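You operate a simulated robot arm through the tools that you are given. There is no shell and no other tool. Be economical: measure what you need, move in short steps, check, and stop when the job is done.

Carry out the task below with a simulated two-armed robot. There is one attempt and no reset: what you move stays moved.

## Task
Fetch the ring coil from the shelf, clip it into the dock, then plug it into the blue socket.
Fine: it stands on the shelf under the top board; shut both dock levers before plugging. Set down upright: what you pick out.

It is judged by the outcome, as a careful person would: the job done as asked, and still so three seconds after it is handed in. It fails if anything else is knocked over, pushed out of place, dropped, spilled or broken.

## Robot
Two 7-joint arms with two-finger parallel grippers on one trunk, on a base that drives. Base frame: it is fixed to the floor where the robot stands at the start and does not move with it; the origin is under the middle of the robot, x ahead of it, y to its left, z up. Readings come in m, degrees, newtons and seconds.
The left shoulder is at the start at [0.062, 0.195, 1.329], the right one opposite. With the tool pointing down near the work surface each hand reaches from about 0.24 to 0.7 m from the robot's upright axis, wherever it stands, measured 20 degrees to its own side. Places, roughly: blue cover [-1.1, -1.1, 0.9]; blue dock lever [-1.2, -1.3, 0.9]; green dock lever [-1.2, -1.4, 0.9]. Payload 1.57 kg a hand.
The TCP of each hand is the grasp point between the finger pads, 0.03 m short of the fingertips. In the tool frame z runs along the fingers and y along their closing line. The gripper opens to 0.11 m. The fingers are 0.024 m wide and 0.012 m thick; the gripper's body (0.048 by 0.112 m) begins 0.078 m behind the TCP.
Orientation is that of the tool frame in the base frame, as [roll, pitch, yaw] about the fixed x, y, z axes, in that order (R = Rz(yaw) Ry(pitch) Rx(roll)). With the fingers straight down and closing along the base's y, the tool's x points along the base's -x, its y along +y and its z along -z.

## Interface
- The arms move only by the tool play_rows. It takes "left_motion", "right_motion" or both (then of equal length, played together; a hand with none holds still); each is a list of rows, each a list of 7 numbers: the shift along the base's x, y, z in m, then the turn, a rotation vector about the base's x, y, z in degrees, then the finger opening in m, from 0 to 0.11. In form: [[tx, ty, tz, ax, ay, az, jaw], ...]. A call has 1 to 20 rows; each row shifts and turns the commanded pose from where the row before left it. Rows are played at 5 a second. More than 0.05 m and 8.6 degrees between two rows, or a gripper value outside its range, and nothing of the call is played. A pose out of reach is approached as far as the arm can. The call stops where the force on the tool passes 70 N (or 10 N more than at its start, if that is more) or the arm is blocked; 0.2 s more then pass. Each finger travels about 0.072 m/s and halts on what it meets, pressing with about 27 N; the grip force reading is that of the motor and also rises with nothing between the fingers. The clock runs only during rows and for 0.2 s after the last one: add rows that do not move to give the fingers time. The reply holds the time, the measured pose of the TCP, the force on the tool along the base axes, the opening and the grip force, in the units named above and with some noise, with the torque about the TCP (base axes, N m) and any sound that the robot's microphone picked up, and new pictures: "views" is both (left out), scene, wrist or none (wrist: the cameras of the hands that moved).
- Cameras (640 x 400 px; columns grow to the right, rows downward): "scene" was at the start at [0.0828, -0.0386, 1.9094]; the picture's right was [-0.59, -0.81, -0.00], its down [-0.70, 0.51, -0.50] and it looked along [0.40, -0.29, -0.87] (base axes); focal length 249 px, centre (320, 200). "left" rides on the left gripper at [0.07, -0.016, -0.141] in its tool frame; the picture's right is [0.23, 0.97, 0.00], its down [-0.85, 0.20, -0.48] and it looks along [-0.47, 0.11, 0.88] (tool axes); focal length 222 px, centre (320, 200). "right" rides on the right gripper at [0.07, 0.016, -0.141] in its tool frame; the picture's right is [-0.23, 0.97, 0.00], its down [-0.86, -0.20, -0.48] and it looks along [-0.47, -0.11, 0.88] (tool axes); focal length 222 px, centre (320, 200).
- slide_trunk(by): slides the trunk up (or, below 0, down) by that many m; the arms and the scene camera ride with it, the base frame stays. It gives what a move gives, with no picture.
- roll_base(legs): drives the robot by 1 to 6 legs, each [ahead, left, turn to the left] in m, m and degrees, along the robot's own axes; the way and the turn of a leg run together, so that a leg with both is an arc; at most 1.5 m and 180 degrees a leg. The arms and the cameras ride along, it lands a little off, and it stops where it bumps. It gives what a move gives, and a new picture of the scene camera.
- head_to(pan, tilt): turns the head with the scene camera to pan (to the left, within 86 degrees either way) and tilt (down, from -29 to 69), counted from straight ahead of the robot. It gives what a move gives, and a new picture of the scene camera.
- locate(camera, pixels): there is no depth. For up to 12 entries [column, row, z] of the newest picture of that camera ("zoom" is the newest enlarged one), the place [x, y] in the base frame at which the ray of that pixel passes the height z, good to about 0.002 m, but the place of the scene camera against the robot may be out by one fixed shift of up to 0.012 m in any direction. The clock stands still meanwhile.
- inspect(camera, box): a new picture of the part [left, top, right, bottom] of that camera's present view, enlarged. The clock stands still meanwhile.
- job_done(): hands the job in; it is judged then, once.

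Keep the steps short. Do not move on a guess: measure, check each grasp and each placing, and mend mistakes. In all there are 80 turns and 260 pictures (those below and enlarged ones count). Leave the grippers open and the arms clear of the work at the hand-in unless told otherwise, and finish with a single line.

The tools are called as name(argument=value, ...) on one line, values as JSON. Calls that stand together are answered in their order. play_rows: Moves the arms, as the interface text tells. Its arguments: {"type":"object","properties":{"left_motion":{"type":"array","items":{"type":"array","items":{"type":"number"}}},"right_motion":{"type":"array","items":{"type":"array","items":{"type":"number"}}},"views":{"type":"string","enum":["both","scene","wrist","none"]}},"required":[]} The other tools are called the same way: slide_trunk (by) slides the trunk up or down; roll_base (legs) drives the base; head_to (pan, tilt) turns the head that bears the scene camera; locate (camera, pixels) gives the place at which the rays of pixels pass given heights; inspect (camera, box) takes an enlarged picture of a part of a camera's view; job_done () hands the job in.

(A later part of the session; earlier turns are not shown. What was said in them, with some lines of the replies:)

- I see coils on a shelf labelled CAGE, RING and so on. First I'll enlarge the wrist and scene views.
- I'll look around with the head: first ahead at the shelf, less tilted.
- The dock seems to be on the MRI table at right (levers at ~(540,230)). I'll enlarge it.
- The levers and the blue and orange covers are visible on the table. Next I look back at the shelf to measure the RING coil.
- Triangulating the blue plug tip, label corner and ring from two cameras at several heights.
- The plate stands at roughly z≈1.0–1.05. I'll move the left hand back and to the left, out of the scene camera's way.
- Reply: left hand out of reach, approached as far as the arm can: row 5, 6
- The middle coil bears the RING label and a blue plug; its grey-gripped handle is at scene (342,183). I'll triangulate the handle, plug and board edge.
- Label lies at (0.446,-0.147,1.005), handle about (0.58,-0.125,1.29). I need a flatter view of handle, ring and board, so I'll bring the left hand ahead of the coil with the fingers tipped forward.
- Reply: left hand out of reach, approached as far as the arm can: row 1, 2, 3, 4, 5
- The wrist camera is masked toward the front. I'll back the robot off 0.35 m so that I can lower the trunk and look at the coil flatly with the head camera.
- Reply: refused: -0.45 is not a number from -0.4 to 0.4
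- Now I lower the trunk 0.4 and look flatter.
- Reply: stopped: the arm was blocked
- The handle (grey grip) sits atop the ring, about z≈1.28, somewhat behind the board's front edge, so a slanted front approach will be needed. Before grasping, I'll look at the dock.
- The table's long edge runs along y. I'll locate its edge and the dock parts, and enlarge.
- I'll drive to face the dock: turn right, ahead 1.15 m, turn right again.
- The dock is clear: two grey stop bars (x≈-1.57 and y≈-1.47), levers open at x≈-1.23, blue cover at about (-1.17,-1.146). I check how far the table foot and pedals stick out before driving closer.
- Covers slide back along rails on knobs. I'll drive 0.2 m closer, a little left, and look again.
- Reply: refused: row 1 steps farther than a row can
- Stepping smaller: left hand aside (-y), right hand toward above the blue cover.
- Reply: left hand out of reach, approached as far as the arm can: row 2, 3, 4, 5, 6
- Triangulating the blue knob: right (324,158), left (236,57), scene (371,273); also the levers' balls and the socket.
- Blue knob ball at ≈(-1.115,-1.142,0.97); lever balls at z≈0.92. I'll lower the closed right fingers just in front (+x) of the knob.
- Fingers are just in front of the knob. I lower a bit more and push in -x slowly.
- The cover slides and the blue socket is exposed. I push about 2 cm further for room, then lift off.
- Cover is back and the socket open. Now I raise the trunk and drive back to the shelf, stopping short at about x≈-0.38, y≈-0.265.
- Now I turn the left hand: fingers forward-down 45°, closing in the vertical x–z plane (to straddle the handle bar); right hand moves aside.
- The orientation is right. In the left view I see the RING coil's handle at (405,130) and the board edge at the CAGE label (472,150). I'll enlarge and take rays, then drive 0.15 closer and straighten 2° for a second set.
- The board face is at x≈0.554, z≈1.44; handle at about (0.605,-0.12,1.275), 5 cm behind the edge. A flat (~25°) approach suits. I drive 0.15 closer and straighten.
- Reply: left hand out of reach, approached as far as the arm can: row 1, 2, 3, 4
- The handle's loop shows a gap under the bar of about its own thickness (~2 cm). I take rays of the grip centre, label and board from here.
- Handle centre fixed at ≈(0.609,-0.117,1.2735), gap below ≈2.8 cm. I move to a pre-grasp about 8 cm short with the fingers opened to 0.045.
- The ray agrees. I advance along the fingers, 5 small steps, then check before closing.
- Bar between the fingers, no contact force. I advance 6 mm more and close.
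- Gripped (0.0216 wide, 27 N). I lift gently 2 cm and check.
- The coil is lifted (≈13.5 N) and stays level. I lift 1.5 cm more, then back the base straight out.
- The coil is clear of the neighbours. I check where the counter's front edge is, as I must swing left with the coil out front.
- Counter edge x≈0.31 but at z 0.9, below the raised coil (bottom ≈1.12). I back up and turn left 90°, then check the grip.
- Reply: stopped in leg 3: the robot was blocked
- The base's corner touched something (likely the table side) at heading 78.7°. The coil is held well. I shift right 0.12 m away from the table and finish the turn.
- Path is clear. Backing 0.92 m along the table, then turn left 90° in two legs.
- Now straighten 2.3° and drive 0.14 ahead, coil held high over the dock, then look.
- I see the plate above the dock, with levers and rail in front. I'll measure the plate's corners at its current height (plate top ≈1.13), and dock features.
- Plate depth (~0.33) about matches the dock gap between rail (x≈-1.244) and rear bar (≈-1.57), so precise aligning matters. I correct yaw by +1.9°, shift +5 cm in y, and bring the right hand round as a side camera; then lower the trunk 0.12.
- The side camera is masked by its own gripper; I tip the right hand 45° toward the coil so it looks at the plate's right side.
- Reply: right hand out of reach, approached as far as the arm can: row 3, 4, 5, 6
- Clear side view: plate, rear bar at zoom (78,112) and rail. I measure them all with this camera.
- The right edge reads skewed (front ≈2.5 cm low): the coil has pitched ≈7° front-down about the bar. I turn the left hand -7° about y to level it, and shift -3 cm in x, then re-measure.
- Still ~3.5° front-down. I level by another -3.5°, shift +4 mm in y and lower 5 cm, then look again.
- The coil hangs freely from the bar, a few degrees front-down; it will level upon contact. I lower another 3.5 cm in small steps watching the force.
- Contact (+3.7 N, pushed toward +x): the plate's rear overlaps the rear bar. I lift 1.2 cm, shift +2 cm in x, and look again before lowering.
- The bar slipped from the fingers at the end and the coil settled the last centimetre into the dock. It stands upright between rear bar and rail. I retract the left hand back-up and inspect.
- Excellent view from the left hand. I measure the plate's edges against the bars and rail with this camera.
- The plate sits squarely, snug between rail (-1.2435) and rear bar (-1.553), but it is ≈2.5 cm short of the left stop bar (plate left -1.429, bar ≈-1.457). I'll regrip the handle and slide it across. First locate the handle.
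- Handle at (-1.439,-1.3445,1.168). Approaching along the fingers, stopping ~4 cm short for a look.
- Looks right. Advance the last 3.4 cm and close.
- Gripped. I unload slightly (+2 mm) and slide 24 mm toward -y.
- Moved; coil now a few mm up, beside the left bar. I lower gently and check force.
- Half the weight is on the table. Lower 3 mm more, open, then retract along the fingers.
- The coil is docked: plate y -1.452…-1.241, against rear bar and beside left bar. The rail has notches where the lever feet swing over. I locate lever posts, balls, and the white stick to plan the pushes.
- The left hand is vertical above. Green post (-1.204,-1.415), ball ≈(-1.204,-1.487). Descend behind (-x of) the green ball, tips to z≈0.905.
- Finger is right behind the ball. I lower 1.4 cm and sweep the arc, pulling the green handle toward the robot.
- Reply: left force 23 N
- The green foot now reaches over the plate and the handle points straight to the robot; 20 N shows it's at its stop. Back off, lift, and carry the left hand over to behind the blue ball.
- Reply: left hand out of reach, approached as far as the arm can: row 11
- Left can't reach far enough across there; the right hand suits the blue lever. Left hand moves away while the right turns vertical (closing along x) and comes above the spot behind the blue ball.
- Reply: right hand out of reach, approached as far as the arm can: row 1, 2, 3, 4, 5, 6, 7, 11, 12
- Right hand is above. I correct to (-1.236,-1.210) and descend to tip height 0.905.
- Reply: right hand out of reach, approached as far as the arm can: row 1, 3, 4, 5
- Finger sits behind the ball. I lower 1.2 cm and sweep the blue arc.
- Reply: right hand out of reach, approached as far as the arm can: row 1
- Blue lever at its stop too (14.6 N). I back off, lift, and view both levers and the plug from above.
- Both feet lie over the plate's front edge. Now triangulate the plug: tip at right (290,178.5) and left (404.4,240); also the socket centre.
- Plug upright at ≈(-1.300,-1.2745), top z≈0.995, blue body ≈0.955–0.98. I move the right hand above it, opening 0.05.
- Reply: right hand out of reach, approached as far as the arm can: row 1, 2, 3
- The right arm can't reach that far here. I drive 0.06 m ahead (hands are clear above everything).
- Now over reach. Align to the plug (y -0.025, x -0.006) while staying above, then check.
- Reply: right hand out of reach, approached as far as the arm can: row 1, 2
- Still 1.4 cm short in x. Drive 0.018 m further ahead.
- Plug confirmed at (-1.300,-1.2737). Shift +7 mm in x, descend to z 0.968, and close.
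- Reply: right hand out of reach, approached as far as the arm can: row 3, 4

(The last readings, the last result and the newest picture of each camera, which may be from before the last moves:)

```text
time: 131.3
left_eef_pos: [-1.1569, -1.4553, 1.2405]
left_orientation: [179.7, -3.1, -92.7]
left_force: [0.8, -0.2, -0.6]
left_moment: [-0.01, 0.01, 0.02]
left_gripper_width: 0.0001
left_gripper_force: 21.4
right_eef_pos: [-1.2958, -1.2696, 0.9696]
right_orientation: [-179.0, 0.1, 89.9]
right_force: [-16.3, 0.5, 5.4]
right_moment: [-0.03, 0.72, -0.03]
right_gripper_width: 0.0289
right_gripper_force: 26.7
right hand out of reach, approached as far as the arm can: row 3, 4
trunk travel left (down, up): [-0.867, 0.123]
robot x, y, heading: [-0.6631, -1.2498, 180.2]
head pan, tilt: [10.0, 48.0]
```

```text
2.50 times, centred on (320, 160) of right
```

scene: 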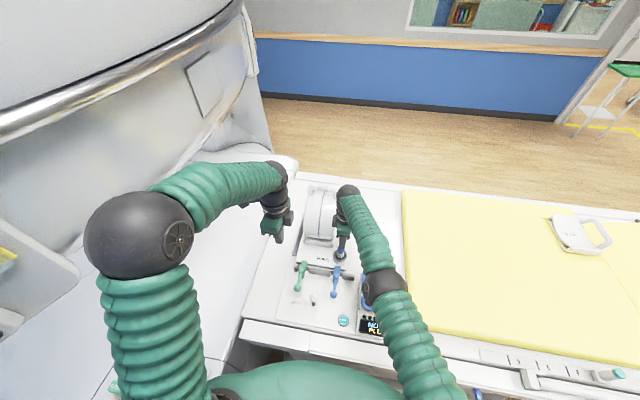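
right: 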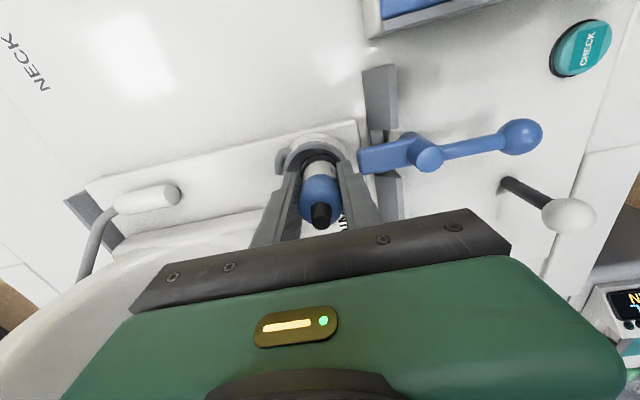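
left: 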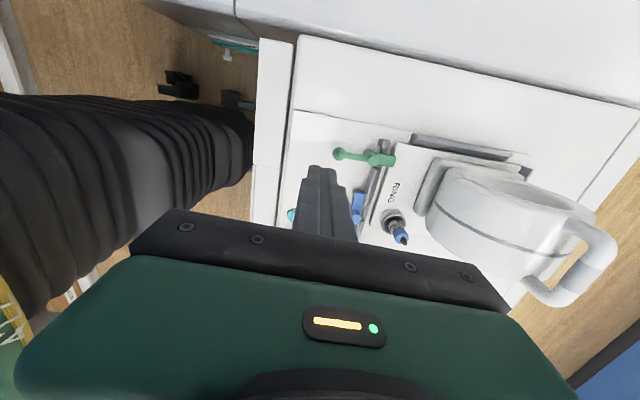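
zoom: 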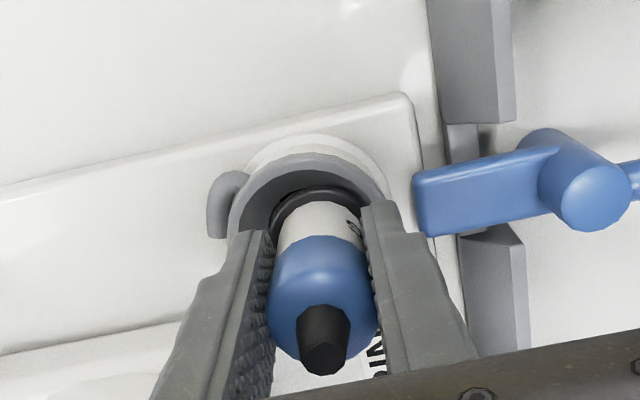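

Gripped at 0.029. I relax the side load (-4 mm x) and lift the plug straight up ~9 cm.

play_rows(right_motion=[[-0.004, 0, 0, 0, 0, 0, 0], [0, 0, 0.01, 0, 0, 0, 0], [0, 0, 0.015, 0, 0, 0, 0], [0, 0, 0.02, 0, 0, 0, 0], [0, 0, 0.025, 0, 0, 0, 0], [0, 0, 0.025, 0, 0, 0, 0], [0, 0, 0.015, 0, 0, 0, 0]], views="both")

inspect(camera="scene", box=[290, 190, 400, 330])

inspect(camera="left", box=[260, 100, 460, 280])

```text
time: 132.9
left_eef_pos: [-1.1516, -1.4557, 1.2404]
left_orientation: [179.6, -3.1, -92.7]
left_force: [0.7, 0.3, -0.3]
left_moment: [0.0, 0.0, -0.02]
left_gripper_width: 0.0
left_gripper_force: 21.2
right_eef_pos: [-1.2877, -1.2691, 1.0809]
right_orientation: [-179.1, 0.1, 89.9]
right_force: [0.0, -0.2, -2.2]
right_moment: [0.01, -0.06, -0.01]
right_gripper_width: 0.0288
right_gripper_force: 27.0
right hand out of reach, approached as far as the arm can: row 1
trunk travel left (down, up): [-0.867, 0.123]
robot x, y, heading: [-0.6608, -1.2496, 180.0]
head pan, tilt: [10.0, 48.0]
```

scene: 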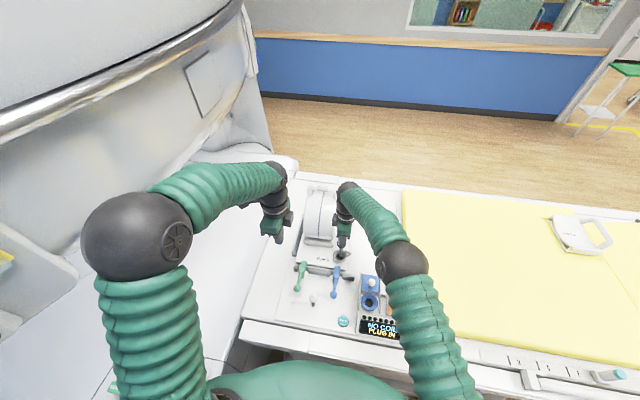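
right: 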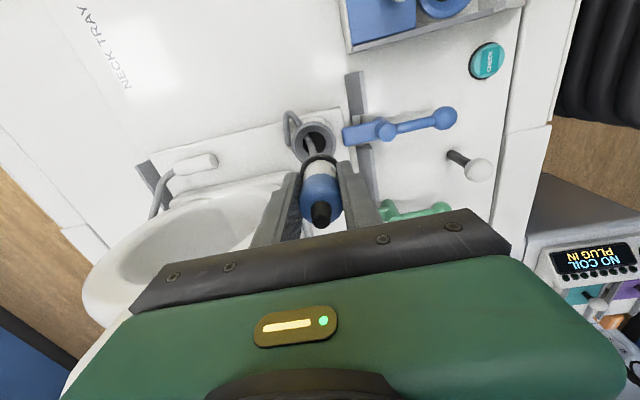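

```text
2.86 times, centred on (345, 260) of scene
```

zoom: 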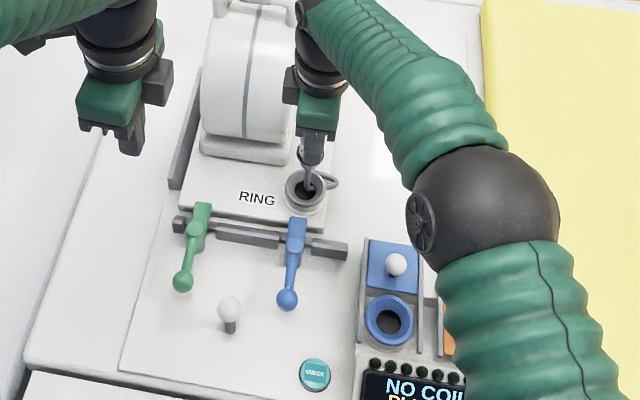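

```text
2.22 times, centred on (360, 190) of left
5 turns are left
```

zoom: 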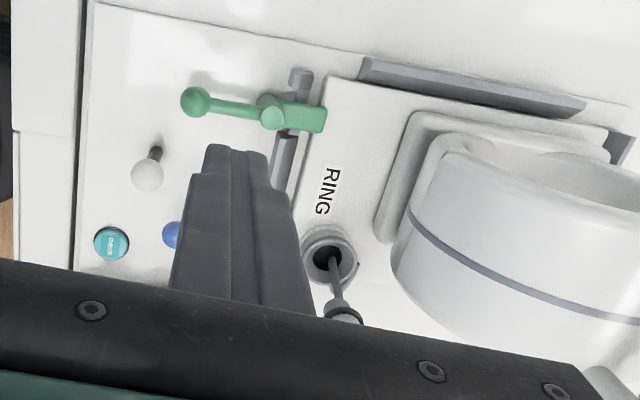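

Few turns remain, so I work efficiently: carry the plug above the blue socket and view it from both cameras at once.

play_rows(right_motion=[[0.015, 0.013, 0.01, 0, 0, 0, 0], [0.026, 0.022, 0.01, 0, 0, 0, 0], [0.026, 0.022, 0, 0, 0, 0, 0], [0.026, 0.022, 0, 0, 0, 0, 0], [0.026, 0.022, 0, 0, 0, 0, 0], [0.022, 0.019, -0.01, 0, 0, 0, 0], [0.0147, 0.0116, -0.01, 0, 0, 0, 0], [0, 0, 0, 0, 0, 0, 0]], views="both")

inspect(camera="right", box=[240, 80, 400, 240])

inspect(camera="scene", box=[320, 220, 410, 320])

inspect(camera="left", box=[200, 150, 440, 300])

```text
time: 134.7
left_eef_pos: [-1.1543, -1.4545, 1.2411]
left_orientation: [179.7, -3.2, -92.7]
left_force: [0.1, 0.2, 0.1]
left_moment: [0.01, 0.0, -0.01]
left_gripper_width: 0.0001
left_gripper_force: 21.2
right_eef_pos: [-1.134, -1.1354, 1.0806]
right_orientation: [-179.1, 0.1, 90.0]
right_force: [0.0, -1.0, -1.4]
right_moment: [0.05, 0.01, 0.02]
right_gripper_width: 0.029
right_gripper_force: 27.1
trunk travel left (down, up): [-0.867, 0.123]
robot x, y, heading: [-0.6578, -1.2494, 179.9]
head pan, tilt: [10.0, 48.0]
```

scene: 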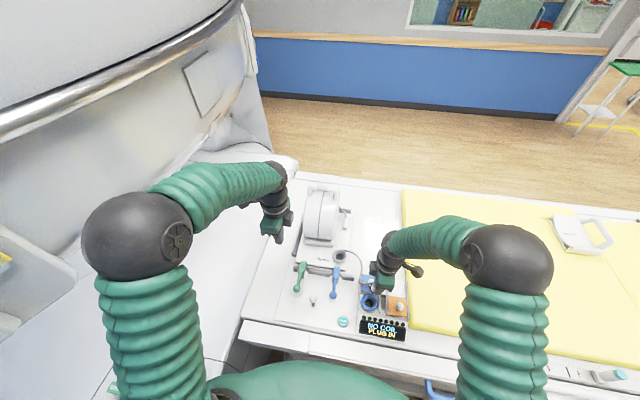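
right: 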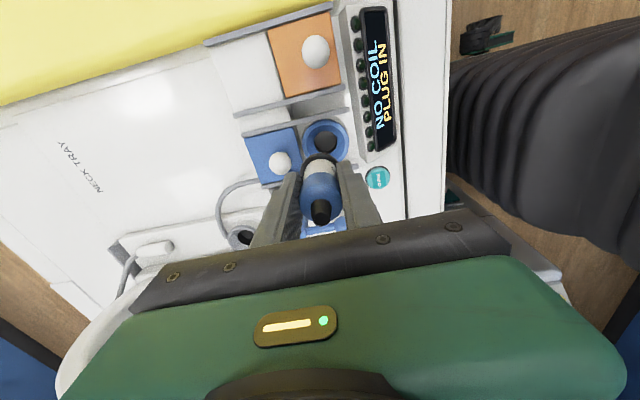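

```text
2.50 times, centred on (320, 160) of right
```

zoom: 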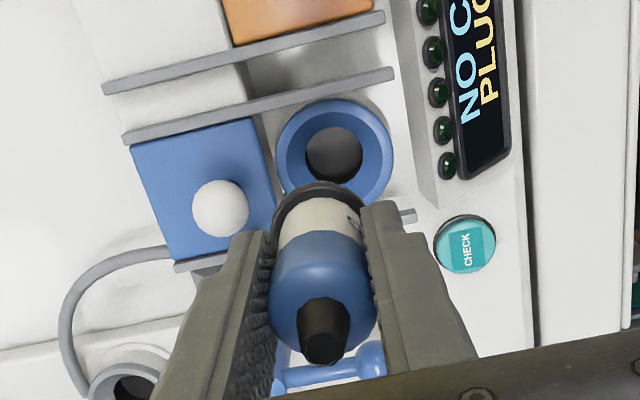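

```text
4.00 times, centred on (365, 270) of scene
```

zoom: 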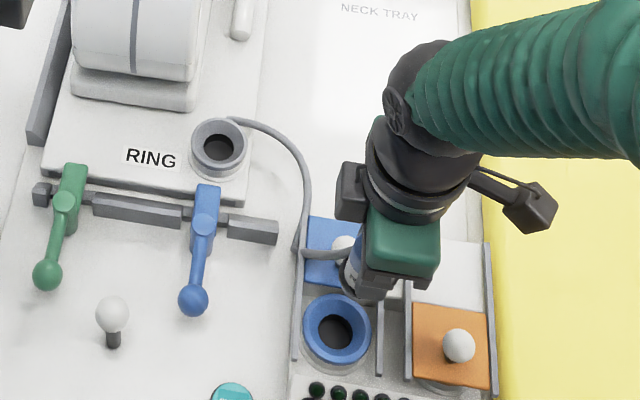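

```text
2.67 times, centred on (320, 225) of left
4 turns are left
```

zoom: 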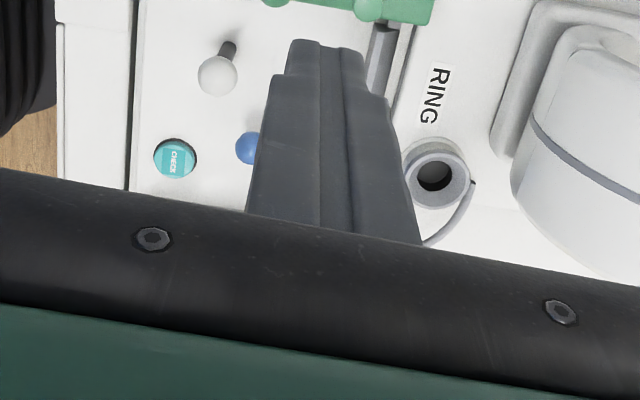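

The cable leaves the plug's side, so it goes in bottom-down. By the camera geometry the socket is at ≈(-1.1277,-1.142); correction +7 mm x, -2.6 mm y. I apply it and lower the plug into the socket, slowly at the end.

play_rows(right_motion=[[0.0073, -0.0026, 0, 0, 0, 0, 0], [0, 0, -0.03, 0, 0, 0, 0], [0, 0, -0.03, 0, 0, 0, 0], [0, 0, -0.015, 0, 0, 0, 0], [0, 0, -0.008, 0, 0, 0, 0], [0, 0, -0.008, 0, 0, 0, 0], [0, 0, -0.008, 0, 0, 0, 0], [0, 0, -0.007, 0, 0, 0, 0], [0, 0, -0.006, 0, 0, 0, 0], [0, 0, -0.005, 0, 0, 0, 0], [0, 0, -0.005, 0, 0, 0, 0], [0, 0, 0, 0, 0, 0, 0]], views="both")

inspect(camera="right", box=[240, 60, 440, 220])

inspect(camera="scene", box=[320, 240, 430, 350])

```text
time: 137.3
left_eef_pos: [-1.1543, -1.4551, 1.2421]
left_orientation: [179.6, -3.2, -92.7]
left_force: [-0.6, 0.5, 0.5]
left_moment: [0.03, -0.01, 0.0]
left_gripper_width: 0.0
left_gripper_force: 21.6
right_eef_pos: [-1.1267, -1.1394, 0.9596]
right_orientation: [-178.9, 0.1, 89.9]
right_force: [-7.6, 1.1, 18.0]
right_moment: [-0.11, -0.04, 0.03]
right_gripper_width: 0.029
right_gripper_force: 27.1
trunk travel left (down, up): [-0.867, 0.123]
robot x, y, heading: [-0.6613, -1.2523, 180.1]
head pan, tilt: [10.0, 48.0]
```

scene: 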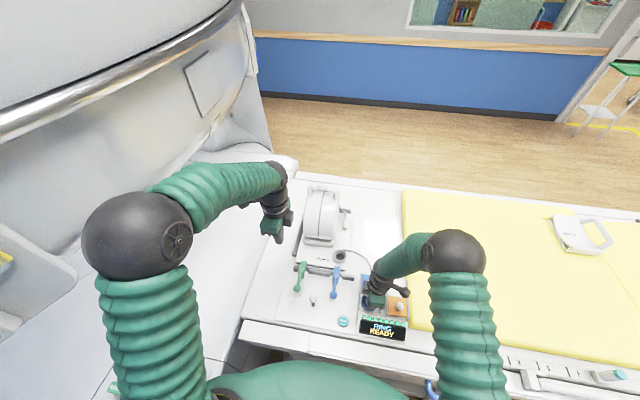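
right: 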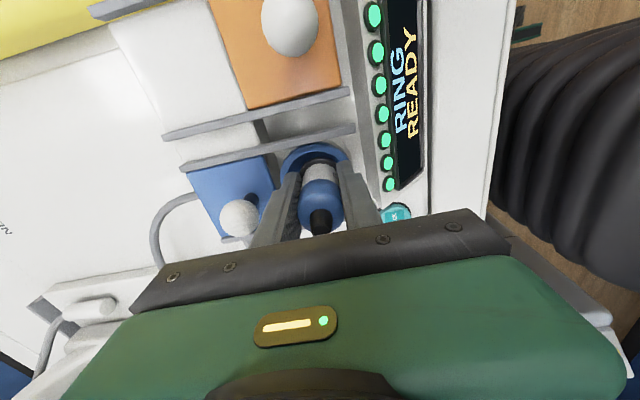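

```text
2.50 times, centred on (340, 140) of right
```

zoom: 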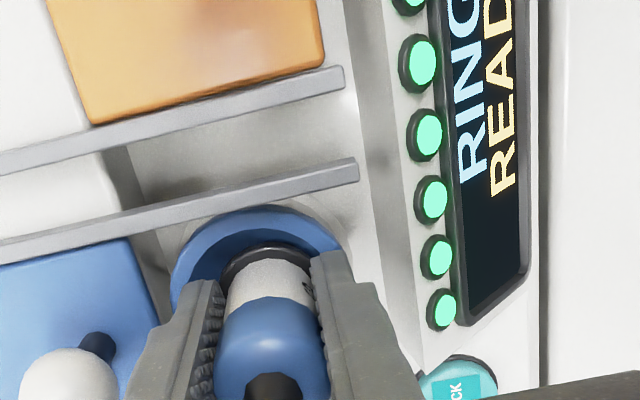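

```text
3.64 times, centred on (375, 295) of scene
3 turns are left
```

zoom: 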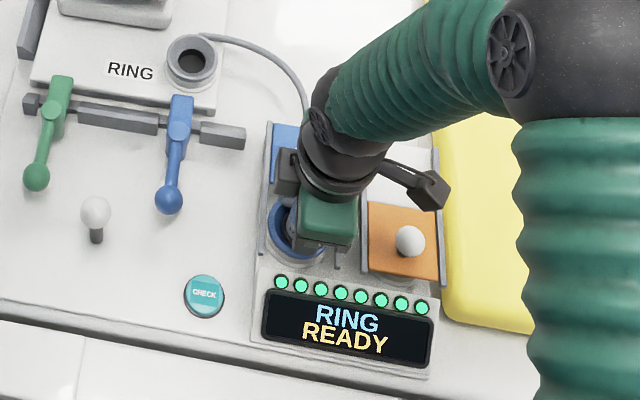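

The display reads "RING READY" with all lamps green. I release the plug, lift straight up, open both grippers and draw both hands back.

play_rows(right_motion=[[0, 0, 0.002, 0, 0, 0, 0.036], [0, 0, 0, 0, 0, 0, 0.042], [0, 0, 0, 0, 0, 0, 0.042], [0, 0, 0.02, 0, 0, 0, 0.042], [0, 0, 0.04, 0, 0, 0, 0.042], [0, 0, 0.045, 0, 0, 0, 0.042], [0, 0, 0.045, 0, 0, 0, 0.08], [0, 0, 0.045, 0, 0, 0, 0.08], [0, 0.02, 0.03, 0, 0, 0, 0.08], [0.02, 0.03, 0, 0, 0, 0, 0.08], [0.02, 0.03, 0, 0, 0, 0, 0.08], [0.02, 0.03, 0, 0, 0, 0, 0.08]], left_motion=[[0, 0, 0, 0, 0, 0, 0], [0, 0, 0, 0, 0, 0, 0], [0, 0, 0, 0, 0, 0, 0], [0, 0, 0.02, 0, 0, 0, 0.03], [0.02, 0, 0.02, 0, 0, 0, 0.06], [0.03, 0, 0, 0, 0, 0, 0.08], [0.03, 0, 0, 0, 0, 0, 0.08], [0.02, 0, 0, 0, 0, 0, 0.08], [0, 0, 0, 0, 0, 0, 0.08], [0, 0, 0, 0, 0, 0, 0.08], [0, 0, 0, 0, 0, 0, 0.08], [0, 0, 0, 0, 0, 0, 0.08]], views="both")

inspect(camera="scene", box=[270, 180, 430, 340])

```text
time: 139.9
left_eef_pos: [-1.0528, -1.4534, 1.2813]
left_orientation: [179.6, -3.2, -92.7]
left_force: [0.6, 0.2, 1.1]
left_moment: [-0.05, 0.04, 0.01]
left_gripper_width: 0.0802
left_gripper_force: 0.0
right_eef_pos: [-1.0655, -1.026, 1.1862]
right_orientation: [-179.0, 0.1, 89.8]
right_force: [0.4, 0.2, 0.9]
right_moment: [0.01, 0.04, 0.01]
right_gripper_width: 0.0802
right_gripper_force: 0.0
trunk travel left (down, up): [-0.867, 0.123]
robot x, y, heading: [-0.6586, -1.2512, 180.3]
head pan, tilt: [10.0, 48.0]
```

scene: 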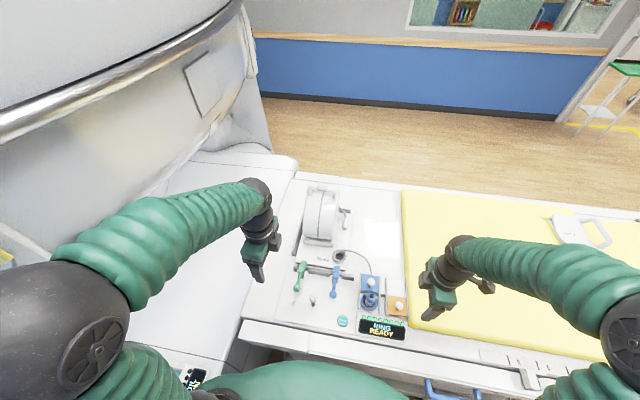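
right: 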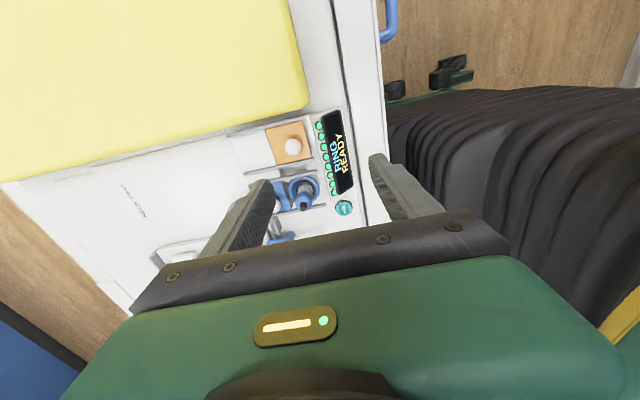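
left: 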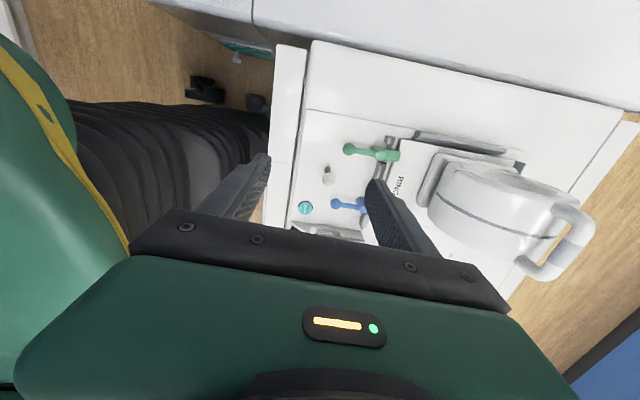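

```text
2.50 times, centred on (350, 260) of scene
2 turns are left
```

zoom: 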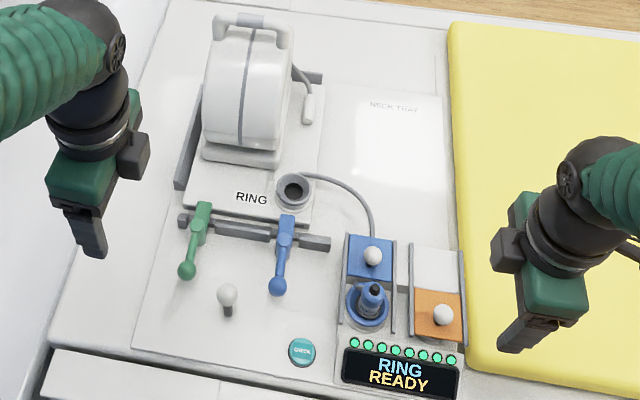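

The coil is docked upright, both levers are shut, the plug sits in the blue socket and the display still reads RING READY. Both hands are open and clear, so I hand in.

job_done()

```text
The job is handed in.
```

The ring coil is upright in the dock with both levers shut and its plug in the blue socket, and the display reads "RING READY"; the coil slipped from my gripper about 1 cm above the dock on the first set-down, so I regripped it and slid it into place.
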